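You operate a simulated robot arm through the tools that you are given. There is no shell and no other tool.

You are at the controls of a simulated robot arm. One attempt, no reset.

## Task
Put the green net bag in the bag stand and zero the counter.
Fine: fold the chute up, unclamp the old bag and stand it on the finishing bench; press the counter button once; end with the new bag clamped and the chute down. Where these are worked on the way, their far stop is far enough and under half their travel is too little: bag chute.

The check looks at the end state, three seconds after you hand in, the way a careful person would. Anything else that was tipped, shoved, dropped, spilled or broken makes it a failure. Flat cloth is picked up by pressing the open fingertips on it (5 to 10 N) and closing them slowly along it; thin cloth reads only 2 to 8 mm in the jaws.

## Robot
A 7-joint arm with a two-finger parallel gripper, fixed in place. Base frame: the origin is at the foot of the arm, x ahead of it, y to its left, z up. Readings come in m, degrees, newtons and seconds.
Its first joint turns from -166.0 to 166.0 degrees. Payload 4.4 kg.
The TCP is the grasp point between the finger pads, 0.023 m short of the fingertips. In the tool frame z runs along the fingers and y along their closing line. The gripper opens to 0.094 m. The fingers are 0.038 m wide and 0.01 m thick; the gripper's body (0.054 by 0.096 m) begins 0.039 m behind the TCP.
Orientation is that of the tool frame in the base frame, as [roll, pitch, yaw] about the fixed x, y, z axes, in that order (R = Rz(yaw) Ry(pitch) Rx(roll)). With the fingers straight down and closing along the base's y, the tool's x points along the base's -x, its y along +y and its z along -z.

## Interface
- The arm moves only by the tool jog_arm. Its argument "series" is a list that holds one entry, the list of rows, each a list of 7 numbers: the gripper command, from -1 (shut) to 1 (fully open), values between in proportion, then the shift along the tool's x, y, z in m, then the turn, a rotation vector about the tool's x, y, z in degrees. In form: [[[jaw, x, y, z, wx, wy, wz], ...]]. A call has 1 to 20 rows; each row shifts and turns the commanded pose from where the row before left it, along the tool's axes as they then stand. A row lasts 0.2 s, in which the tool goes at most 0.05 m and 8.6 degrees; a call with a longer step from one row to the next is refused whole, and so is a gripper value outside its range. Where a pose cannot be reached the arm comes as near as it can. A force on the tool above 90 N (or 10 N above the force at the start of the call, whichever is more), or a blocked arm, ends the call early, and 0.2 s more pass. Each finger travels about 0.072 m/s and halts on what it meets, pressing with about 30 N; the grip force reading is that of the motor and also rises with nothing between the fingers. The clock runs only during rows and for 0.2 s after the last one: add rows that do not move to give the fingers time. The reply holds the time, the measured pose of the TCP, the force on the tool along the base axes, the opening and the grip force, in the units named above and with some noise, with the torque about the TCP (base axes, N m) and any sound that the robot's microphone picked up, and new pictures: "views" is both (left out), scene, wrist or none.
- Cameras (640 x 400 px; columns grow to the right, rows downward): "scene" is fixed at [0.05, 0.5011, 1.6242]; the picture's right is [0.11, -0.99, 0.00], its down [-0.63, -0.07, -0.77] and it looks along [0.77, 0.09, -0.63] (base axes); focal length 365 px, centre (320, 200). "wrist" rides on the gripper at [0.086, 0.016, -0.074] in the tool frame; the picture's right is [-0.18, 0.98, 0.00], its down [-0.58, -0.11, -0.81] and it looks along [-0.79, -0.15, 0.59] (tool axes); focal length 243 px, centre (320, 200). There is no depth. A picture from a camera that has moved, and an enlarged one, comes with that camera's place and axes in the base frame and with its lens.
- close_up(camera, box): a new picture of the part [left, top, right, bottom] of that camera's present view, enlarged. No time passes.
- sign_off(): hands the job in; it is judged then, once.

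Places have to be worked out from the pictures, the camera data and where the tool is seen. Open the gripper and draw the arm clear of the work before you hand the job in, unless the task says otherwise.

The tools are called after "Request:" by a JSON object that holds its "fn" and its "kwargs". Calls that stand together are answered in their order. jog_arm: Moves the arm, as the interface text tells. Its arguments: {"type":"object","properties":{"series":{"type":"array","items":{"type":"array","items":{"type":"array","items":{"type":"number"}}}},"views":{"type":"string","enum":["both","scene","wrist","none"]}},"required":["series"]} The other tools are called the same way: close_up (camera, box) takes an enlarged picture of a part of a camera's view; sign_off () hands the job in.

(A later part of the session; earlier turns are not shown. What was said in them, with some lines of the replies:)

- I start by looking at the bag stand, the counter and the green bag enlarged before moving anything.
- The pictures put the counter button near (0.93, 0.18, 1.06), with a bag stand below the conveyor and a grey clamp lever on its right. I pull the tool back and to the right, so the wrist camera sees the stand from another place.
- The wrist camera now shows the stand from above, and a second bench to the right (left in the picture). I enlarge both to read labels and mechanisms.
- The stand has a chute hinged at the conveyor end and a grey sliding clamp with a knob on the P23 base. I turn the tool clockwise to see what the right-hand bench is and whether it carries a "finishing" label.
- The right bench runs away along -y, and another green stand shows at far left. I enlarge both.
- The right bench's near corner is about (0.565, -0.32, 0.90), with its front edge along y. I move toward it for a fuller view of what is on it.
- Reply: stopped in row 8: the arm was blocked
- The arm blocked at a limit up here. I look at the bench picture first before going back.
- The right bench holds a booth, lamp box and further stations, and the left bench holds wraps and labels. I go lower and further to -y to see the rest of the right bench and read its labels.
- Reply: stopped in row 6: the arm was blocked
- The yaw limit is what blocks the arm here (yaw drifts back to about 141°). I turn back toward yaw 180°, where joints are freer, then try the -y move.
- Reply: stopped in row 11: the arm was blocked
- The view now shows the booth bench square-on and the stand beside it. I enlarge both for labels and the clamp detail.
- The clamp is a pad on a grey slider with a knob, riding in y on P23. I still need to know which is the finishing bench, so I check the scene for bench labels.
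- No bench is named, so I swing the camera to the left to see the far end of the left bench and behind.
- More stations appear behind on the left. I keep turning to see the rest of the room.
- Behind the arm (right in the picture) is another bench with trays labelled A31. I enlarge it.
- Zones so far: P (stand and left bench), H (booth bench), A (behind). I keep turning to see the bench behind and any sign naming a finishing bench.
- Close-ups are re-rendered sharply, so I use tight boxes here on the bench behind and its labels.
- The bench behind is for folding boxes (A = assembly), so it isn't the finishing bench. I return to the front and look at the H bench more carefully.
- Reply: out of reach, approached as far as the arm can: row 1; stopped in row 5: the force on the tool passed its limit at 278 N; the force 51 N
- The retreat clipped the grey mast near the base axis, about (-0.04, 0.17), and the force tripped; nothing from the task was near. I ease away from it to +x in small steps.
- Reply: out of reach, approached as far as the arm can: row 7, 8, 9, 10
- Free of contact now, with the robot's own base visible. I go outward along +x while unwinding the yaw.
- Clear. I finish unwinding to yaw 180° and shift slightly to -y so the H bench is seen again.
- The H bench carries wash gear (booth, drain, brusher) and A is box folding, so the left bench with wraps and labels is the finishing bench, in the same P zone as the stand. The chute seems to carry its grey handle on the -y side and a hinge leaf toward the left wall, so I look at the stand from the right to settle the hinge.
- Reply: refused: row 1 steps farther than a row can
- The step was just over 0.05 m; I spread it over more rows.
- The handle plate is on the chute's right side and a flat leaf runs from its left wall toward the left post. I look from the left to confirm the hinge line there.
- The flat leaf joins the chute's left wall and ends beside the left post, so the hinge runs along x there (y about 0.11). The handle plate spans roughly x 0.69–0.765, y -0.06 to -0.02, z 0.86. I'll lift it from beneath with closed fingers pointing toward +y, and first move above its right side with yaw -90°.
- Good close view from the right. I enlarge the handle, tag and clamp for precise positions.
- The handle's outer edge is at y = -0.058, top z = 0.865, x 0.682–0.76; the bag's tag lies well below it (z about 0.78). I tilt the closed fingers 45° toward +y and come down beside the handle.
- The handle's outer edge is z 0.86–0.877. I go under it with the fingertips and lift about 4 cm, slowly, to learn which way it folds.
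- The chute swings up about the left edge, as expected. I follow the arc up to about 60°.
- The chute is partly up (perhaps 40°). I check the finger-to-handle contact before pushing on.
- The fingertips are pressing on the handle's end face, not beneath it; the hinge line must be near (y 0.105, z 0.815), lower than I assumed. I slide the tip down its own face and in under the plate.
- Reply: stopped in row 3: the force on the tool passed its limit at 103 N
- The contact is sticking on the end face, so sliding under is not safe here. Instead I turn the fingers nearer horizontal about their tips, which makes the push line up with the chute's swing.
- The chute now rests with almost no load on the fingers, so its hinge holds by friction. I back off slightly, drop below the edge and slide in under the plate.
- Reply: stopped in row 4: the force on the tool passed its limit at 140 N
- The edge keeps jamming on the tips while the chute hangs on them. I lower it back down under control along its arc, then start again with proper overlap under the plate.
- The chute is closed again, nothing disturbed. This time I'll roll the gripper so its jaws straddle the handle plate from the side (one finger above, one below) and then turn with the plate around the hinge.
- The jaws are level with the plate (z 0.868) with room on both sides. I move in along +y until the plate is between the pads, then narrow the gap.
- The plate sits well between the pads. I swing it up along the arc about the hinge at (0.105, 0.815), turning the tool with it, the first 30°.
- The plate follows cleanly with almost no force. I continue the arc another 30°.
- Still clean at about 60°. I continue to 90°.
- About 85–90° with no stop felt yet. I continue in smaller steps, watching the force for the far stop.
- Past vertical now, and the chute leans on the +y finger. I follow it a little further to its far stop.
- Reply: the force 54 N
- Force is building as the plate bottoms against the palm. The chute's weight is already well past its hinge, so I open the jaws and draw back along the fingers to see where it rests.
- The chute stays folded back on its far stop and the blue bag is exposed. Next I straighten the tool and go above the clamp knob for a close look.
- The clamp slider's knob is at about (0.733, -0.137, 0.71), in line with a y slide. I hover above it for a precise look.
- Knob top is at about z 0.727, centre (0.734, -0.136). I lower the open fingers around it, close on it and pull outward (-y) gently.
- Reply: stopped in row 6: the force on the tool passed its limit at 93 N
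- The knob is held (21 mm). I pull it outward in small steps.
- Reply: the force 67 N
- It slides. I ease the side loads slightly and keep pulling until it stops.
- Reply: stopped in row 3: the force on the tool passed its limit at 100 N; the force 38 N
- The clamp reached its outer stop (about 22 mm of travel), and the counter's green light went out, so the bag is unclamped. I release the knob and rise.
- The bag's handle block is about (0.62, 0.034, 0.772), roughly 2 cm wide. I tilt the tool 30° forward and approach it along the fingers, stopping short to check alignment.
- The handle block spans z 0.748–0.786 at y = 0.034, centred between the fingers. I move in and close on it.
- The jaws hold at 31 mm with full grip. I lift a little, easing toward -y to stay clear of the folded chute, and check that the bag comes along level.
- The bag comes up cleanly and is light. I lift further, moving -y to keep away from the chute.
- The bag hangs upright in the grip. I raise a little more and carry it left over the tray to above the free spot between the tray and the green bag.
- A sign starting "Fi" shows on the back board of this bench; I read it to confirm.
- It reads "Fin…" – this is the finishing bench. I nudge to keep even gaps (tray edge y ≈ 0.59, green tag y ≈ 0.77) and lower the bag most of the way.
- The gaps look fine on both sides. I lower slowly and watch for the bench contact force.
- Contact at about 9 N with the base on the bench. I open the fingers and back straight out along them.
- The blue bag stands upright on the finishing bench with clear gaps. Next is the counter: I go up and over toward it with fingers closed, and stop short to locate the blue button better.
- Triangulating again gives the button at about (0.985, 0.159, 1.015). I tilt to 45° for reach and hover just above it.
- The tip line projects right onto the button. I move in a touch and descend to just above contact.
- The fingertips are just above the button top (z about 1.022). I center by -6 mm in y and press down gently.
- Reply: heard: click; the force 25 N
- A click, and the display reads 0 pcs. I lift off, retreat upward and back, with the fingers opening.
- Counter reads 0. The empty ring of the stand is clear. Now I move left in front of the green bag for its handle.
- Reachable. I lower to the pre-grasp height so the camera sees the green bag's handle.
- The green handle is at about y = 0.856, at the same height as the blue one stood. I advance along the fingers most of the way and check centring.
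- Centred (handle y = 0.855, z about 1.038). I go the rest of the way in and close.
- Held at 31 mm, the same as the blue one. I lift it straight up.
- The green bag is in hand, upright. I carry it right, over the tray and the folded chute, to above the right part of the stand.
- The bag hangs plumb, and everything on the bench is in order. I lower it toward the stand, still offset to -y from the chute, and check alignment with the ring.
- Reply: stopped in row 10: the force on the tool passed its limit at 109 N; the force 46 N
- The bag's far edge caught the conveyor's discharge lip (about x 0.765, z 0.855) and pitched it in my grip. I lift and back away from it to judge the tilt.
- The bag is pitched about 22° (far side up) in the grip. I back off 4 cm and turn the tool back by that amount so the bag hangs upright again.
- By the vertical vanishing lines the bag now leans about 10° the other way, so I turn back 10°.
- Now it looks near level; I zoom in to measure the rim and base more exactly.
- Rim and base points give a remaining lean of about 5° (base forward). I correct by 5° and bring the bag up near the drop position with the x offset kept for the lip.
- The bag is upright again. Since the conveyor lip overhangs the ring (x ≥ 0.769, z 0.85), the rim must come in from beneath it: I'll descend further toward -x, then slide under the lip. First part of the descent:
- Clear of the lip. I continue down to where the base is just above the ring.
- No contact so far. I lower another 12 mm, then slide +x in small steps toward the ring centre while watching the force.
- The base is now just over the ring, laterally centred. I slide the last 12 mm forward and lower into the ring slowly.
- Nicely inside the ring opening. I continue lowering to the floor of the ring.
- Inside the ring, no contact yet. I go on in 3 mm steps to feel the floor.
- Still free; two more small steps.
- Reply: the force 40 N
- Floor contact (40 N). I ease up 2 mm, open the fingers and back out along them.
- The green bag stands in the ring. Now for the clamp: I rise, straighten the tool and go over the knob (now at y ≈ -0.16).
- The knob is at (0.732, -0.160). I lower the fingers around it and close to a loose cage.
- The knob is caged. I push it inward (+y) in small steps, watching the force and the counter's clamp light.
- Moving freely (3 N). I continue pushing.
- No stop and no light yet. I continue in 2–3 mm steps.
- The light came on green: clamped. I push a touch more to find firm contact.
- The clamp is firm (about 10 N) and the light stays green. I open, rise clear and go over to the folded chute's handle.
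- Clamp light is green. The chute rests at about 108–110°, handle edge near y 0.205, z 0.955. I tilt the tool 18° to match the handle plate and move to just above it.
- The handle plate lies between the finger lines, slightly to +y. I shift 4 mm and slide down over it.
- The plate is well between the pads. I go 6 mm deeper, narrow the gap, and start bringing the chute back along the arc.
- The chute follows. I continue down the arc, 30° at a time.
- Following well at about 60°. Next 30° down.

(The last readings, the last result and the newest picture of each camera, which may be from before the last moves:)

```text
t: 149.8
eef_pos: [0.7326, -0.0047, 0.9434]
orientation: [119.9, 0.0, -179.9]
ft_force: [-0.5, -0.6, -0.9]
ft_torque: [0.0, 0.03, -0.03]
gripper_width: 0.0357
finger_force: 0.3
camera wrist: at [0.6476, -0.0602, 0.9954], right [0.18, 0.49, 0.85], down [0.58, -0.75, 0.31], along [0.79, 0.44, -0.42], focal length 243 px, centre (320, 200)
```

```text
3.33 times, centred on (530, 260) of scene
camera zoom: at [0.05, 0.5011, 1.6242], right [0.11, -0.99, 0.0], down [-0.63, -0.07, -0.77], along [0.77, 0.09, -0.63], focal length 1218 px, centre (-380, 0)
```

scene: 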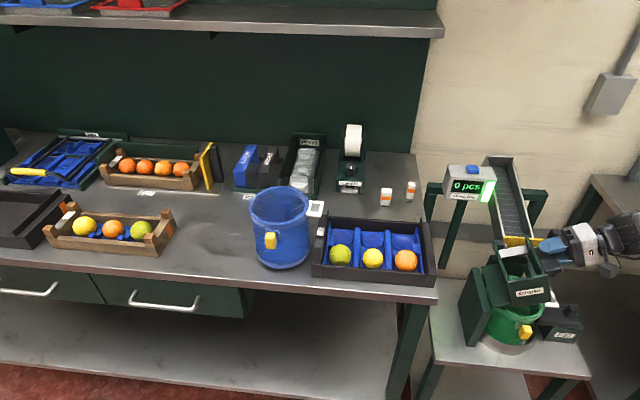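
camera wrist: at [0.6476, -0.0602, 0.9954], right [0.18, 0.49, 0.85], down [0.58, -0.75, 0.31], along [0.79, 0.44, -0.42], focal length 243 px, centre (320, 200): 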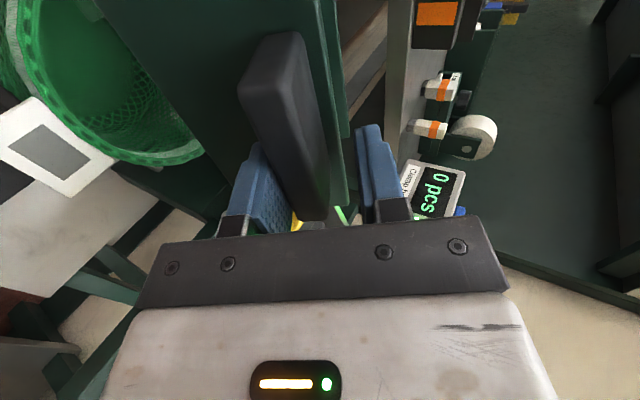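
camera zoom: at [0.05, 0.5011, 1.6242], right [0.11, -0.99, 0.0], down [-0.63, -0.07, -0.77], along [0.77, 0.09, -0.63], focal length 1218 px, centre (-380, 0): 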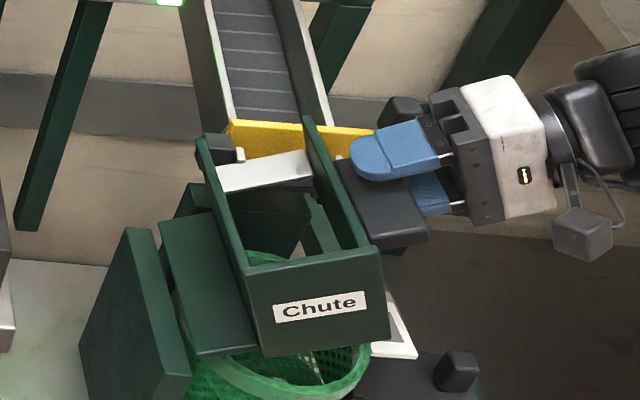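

The weight now rests on the lower finger. I lower the last 30° until it sits on its closed stop.

Request:
{"fn": "jog_arm", "kwargs": {"series": [[[-0.25, 0, -0.0173, -0.0046, -6, 0, 0], [-0.25, 0, -0.0173, -0.0046, -6, 0, 0], [-0.25, 0, -0.0173, -0.0046, -6, 0, 0], [-0.25, 0, -0.0144, -0.0038, -5, 0, 0], [-0.25, 0, -0.0144, -0.0038, -5, 0, 0], [-0.25, 0, 0, 0, 0, 0, 0]]], "views": "both"}}

Request:
{"fn": "close_up", "kwargs": {"camera": "wrist", "box": [200, 0, 440, 240]}}

Request:
{"fn": "close_up", "kwargs": {"camera": "scene", "box": [450, 220, 610, 340]}}

```text
t: 151.2
eef_pos: [0.7331, -0.0492, 0.8754]
orientation: [91.9, 0.0, -179.9]
ft_force: [-0.2, -1.5, 0.1]
ft_torque: [0.01, -0.02, 0.02]
gripper_width: 0.0351
finger_force: 0.0
camera wrist: at [0.6471, -0.1233, 0.8945], right [0.18, 0.03, 0.98], down [0.58, -0.81, -0.08], along [0.79, 0.59, -0.17], focal length 243 px, centre (320, 200)
```

scene: 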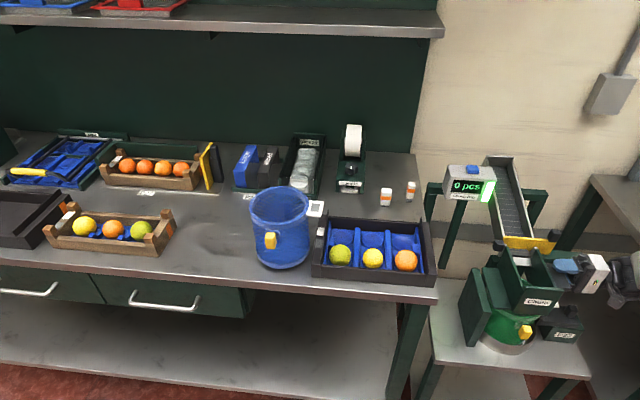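
wrist: 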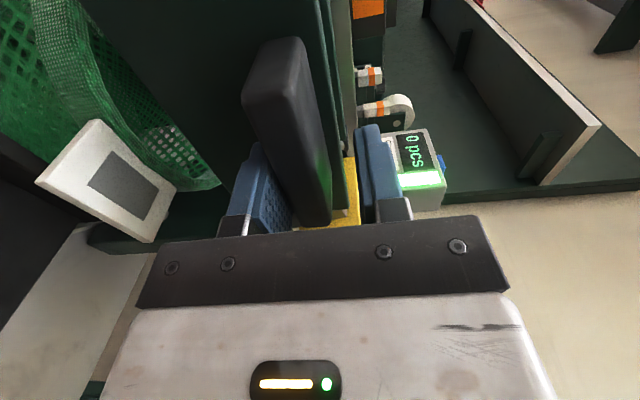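

```text
1.67 times, centred on (320, 120) of wrist
camera zoom: at [0.6471, -0.1233, 0.8945], right [0.18, 0.03, 0.98], down [0.58, -0.81, -0.08], along [0.79, 0.59, -0.17], focal length 404 px, centre (320, 333)
```

zoom: 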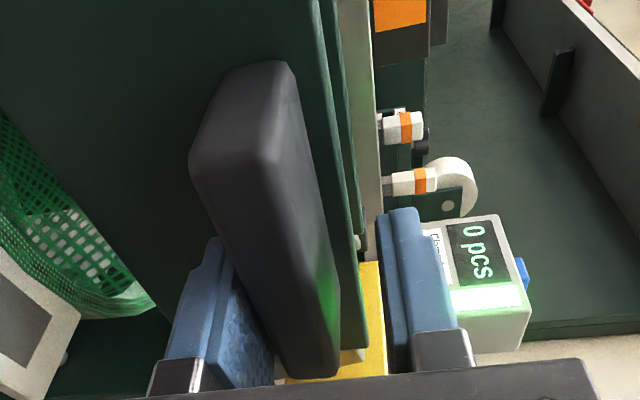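

```text
3.33 times, centred on (530, 280) of scene
camera zoom: at [0.05, 0.5011, 1.6242], right [0.11, -0.99, 0.0], down [-0.63, -0.07, -0.77], along [0.77, 0.09, -0.63], focal length 1218 px, centre (-380, -67)
```

zoom: 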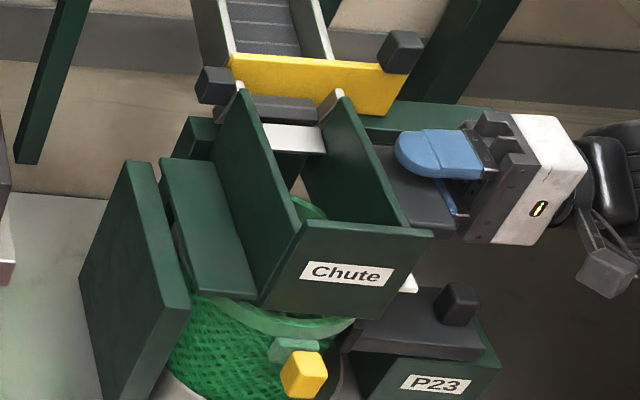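

It looks closed. I lower the fingers 6 mm further and open the gap to make sure the chute rests on its own stop, then withdraw along -y.

Request:
{"fn": "jog_arm", "kwargs": {"series": [[[-0.25, 0, -0.003, 0, 0, 0, 0], [-0.25, 0, -0.003, 0, 0, 0, 0], [-0.1, 0, 0, 0, 0, 0, 0], [-0.1, 0, 0, -0.02, 0, 0, 0], [-0.1, 0, 0, -0.025, 0, 0, 0], [-0.1, 0, 0, -0.025, 0, 0, 0], [-0.1, 0, 0, 0, 0, 0, 0]]], "views": "both"}}

Request:
{"fn": "close_up", "kwargs": {"camera": "wrist", "box": [120, 0, 440, 240]}}

Request:
{"fn": "close_up", "kwargs": {"camera": "scene", "box": [450, 220, 610, 350]}}

```text
t: 152.8
eef_pos: [0.735, -0.1201, 0.8714]
orientation: [91.9, 0.0, -179.9]
ft_force: [-0.1, -0.2, 0.3]
ft_torque: [-0.01, -0.01, 0.01]
gripper_width: 0.0422
finger_force: 0.0
camera wrist: at [0.6484, -0.1936, 0.8908], right [0.18, 0.03, 0.98], down [0.58, -0.81, -0.08], along [0.79, 0.59, -0.17], focal length 243 px, centre (320, 200)
```

scene: 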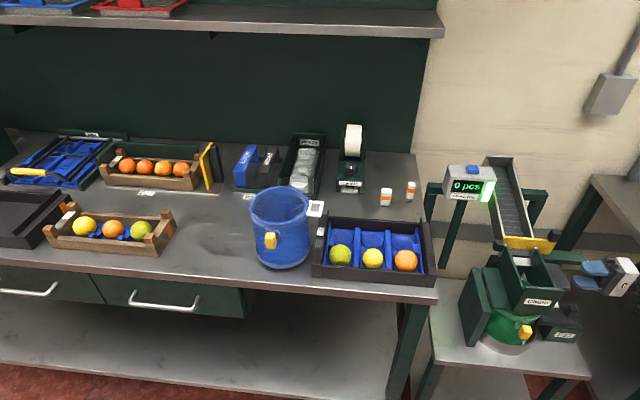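
wrist: 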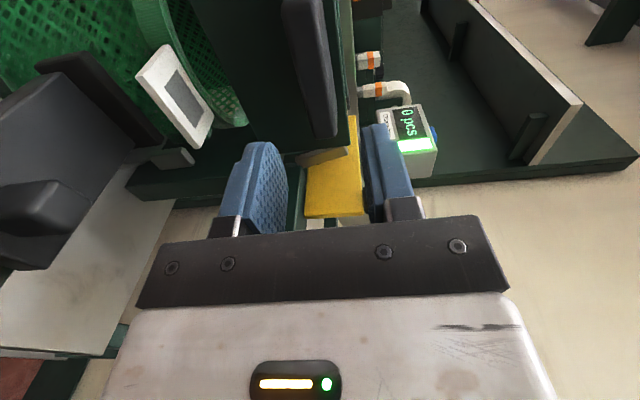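

```text
1.67 times, centred on (280, 120) of wrist
camera zoom: at [0.6484, -0.1936, 0.8908], right [0.18, 0.03, 0.98], down [0.58, -0.81, -0.08], along [0.79, 0.59, -0.17], focal length 404 px, centre (387, 333)
```

zoom: 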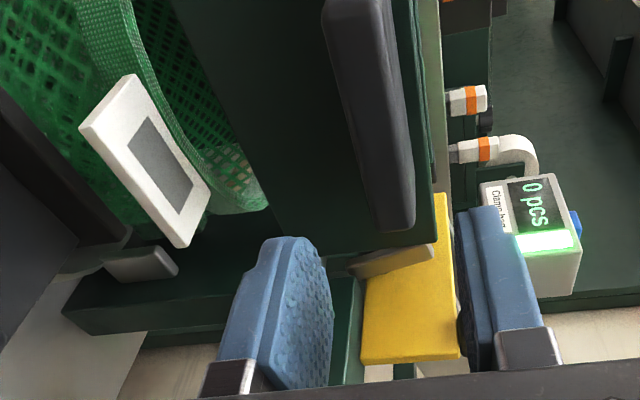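

```text
3.08 times, centred on (530, 285) of scene
camera zoom: at [0.05, 0.5011, 1.6242], right [0.11, -0.99, 0.0], down [-0.63, -0.07, -0.77], along [0.77, 0.09, -0.63], focal length 1124 px, centre (-326, -62)
```

zoom: 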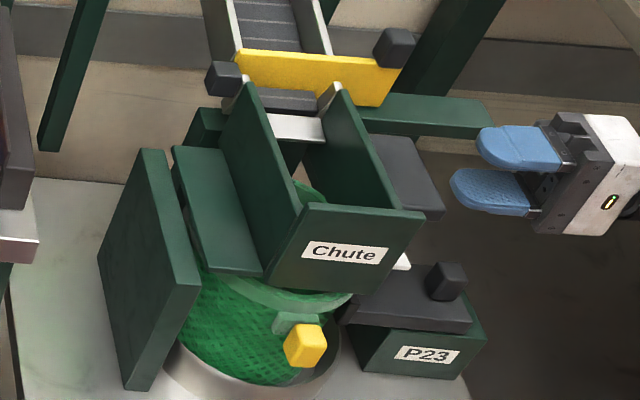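

Chute down on its stop, green bag clamped (light green), counter at 0. I open the gripper, rise and bring the arm clear.

Request:
{"fn": "jog_arm", "kwargs": {"series": [[[0.2, 0.02, 0.04, 0, 0, 0, 0], [0.5, 0.02, 0.04, 0, 0, 0, 0], [1, 0.02, 0.04, 0, 0, 0, 0], [1, 0.02, 0.04, 0, 0, 0, 0], [1, 0.02, 0.04, 0, 0, 0, 0], [1, 0.02, 0.04, 0, 0, 0, 0], [1, 0.02, 0, 0, 8, 0, 0], [1, 0.02, 0, 0, 8, 0, 0], [1, 0.02, 0, 0, 8, 0, 0], [1, 0.02, 0, 0, 8, 0, 0], [1, 0.02, 0, 0, 8, 0, 0], [1, 0.02, 0, 0, 8, 0, 0], [1, 0, 0, 0, 8, 0, 0], [1, 0, 0, 0, 8, 0, 0], [1, 0, 0, 0, 8, 0, 0], [1, 0, 0, 0, 8, 0, 0], [1, 0, 0, 0, 8, 0, 0], [1, 0, 0, 0, 0, 0, 0]]], "views": "both"}}

Request:
{"fn": "close_up", "kwargs": {"camera": "scene", "box": [430, 140, 610, 360]}}

Request:
{"fn": "close_up", "kwargs": {"camera": "scene", "box": [0, 110, 440, 320]}}

Request:
{"fn": "close_up", "kwargs": {"camera": "wrist", "box": [220, 0, 480, 220]}}

```text
t: 156.6
eef_pos: [0.4919, -0.1137, 1.1118]
orientation: [179.9, 0.0, -179.9]
ft_force: [-0.3, -0.7, -1.0]
ft_torque: [-0.04, 0.01, -0.05]
gripper_width: 0.0938
finger_force: 0.1
camera wrist: at [0.4069, -0.0962, 1.1862], right [0.18, 0.98, 0.0], down [0.58, -0.11, 0.81], along [0.79, -0.15, -0.59], focal length 243 px, centre (320, 200)
```

scene: 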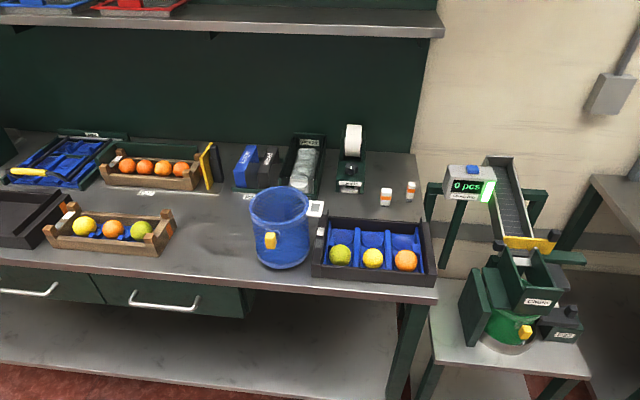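
wrist: 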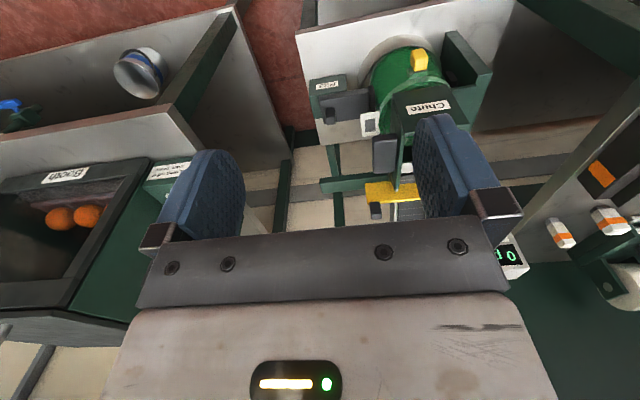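

```text
1.82 times, centred on (520, 250) of scene
camera zoom: at [0.05, 0.5011, 1.6242], right [0.11, -0.99, 0.0], down [-0.63, -0.07, -0.77], along [0.77, 0.09, -0.63], focal length 664 px, centre (-44, 109)
```

zoom: 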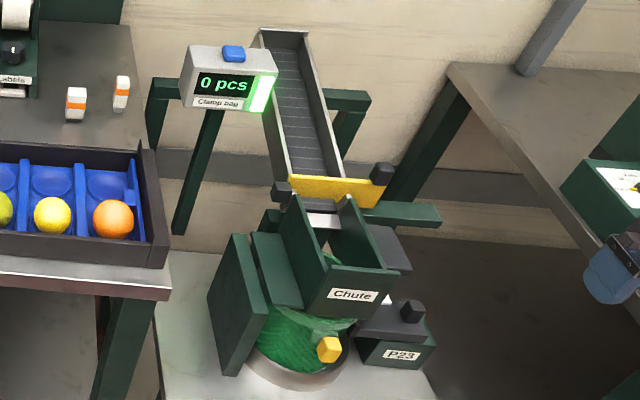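

```text
1.45 times, centred on (220, 215) of scene
camera zoom: at [0.05, 0.5011, 1.6242], right [0.11, -0.99, 0.0], down [-0.63, -0.07, -0.77], along [0.77, 0.09, -0.63], focal length 532 px, centre (466, 178)
```

zoom: 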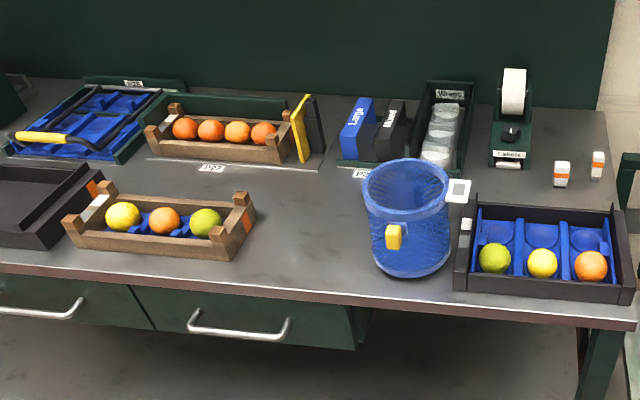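

```text
1.82 times, centred on (350, 110) of wrist
camera zoom: at [0.4069, -0.0962, 1.1862], right [0.18, 0.98, 0.0], down [0.58, -0.11, 0.81], along [0.79, -0.15, -0.59], focal length 441 px, centre (266, 364)
```

zoom: 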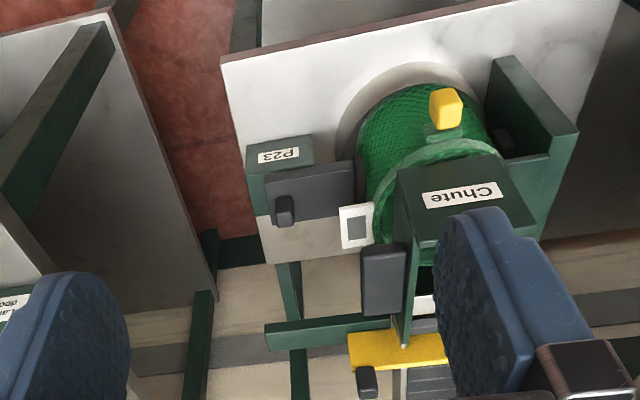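

Everything matches the goal: blue bag upright on the finishing bench, green bag clamped with the light on, chute down, counter at 0, nothing else disturbed. The arm is clear with the gripper open, so I hand in.

Request:
{"fn": "sign_off", "kwargs": {}}

```text
The job is handed in.
```

The green net bag is clamped in the bag stand with the chute down, and the counter reads 0 pcs. I handed the job in; I have no verdict on the check yet.

- **Old bag:** the blue bag stands upright on the finishing bench, close to the black fruit tray but not touching it. The bench carries a sign I could read as "Fin…shing".
- **Clamp:** the counter's light went out when I released the old bag. It turned green again when I pushed the clamp in on the new one, and it is still green.
- **Counter:** I pressed the button once, heard a click, and the display went from 4 to 0.
- **Chute:** I folded it up to its far stop, where it stayed by itself. Afterwards I swung it back down to where it started.

Four contacts happened along the way:

- **Mast:** early on, while looking around, the gripper hit the grey mast beside the robot's base hard enough to trip the force limit.
- **Chute lift:** my first attempt jammed against the handle, twice above the force limit. I lowered the chute and lifted it again with a better hold.
- **Clamp knob:** closing on the knob, and then pulling it to its outer stop, each tripped the force limit briefly.
- **New bag:** on the way into the stand the green bag caught on something near the end of the conveyor and tilted in the grip. I backed off, levelled it and set it into the ring from a different approach.

I saw nothing tipped, shifted or broken afterwards. The arm is clear and the gripper is open.
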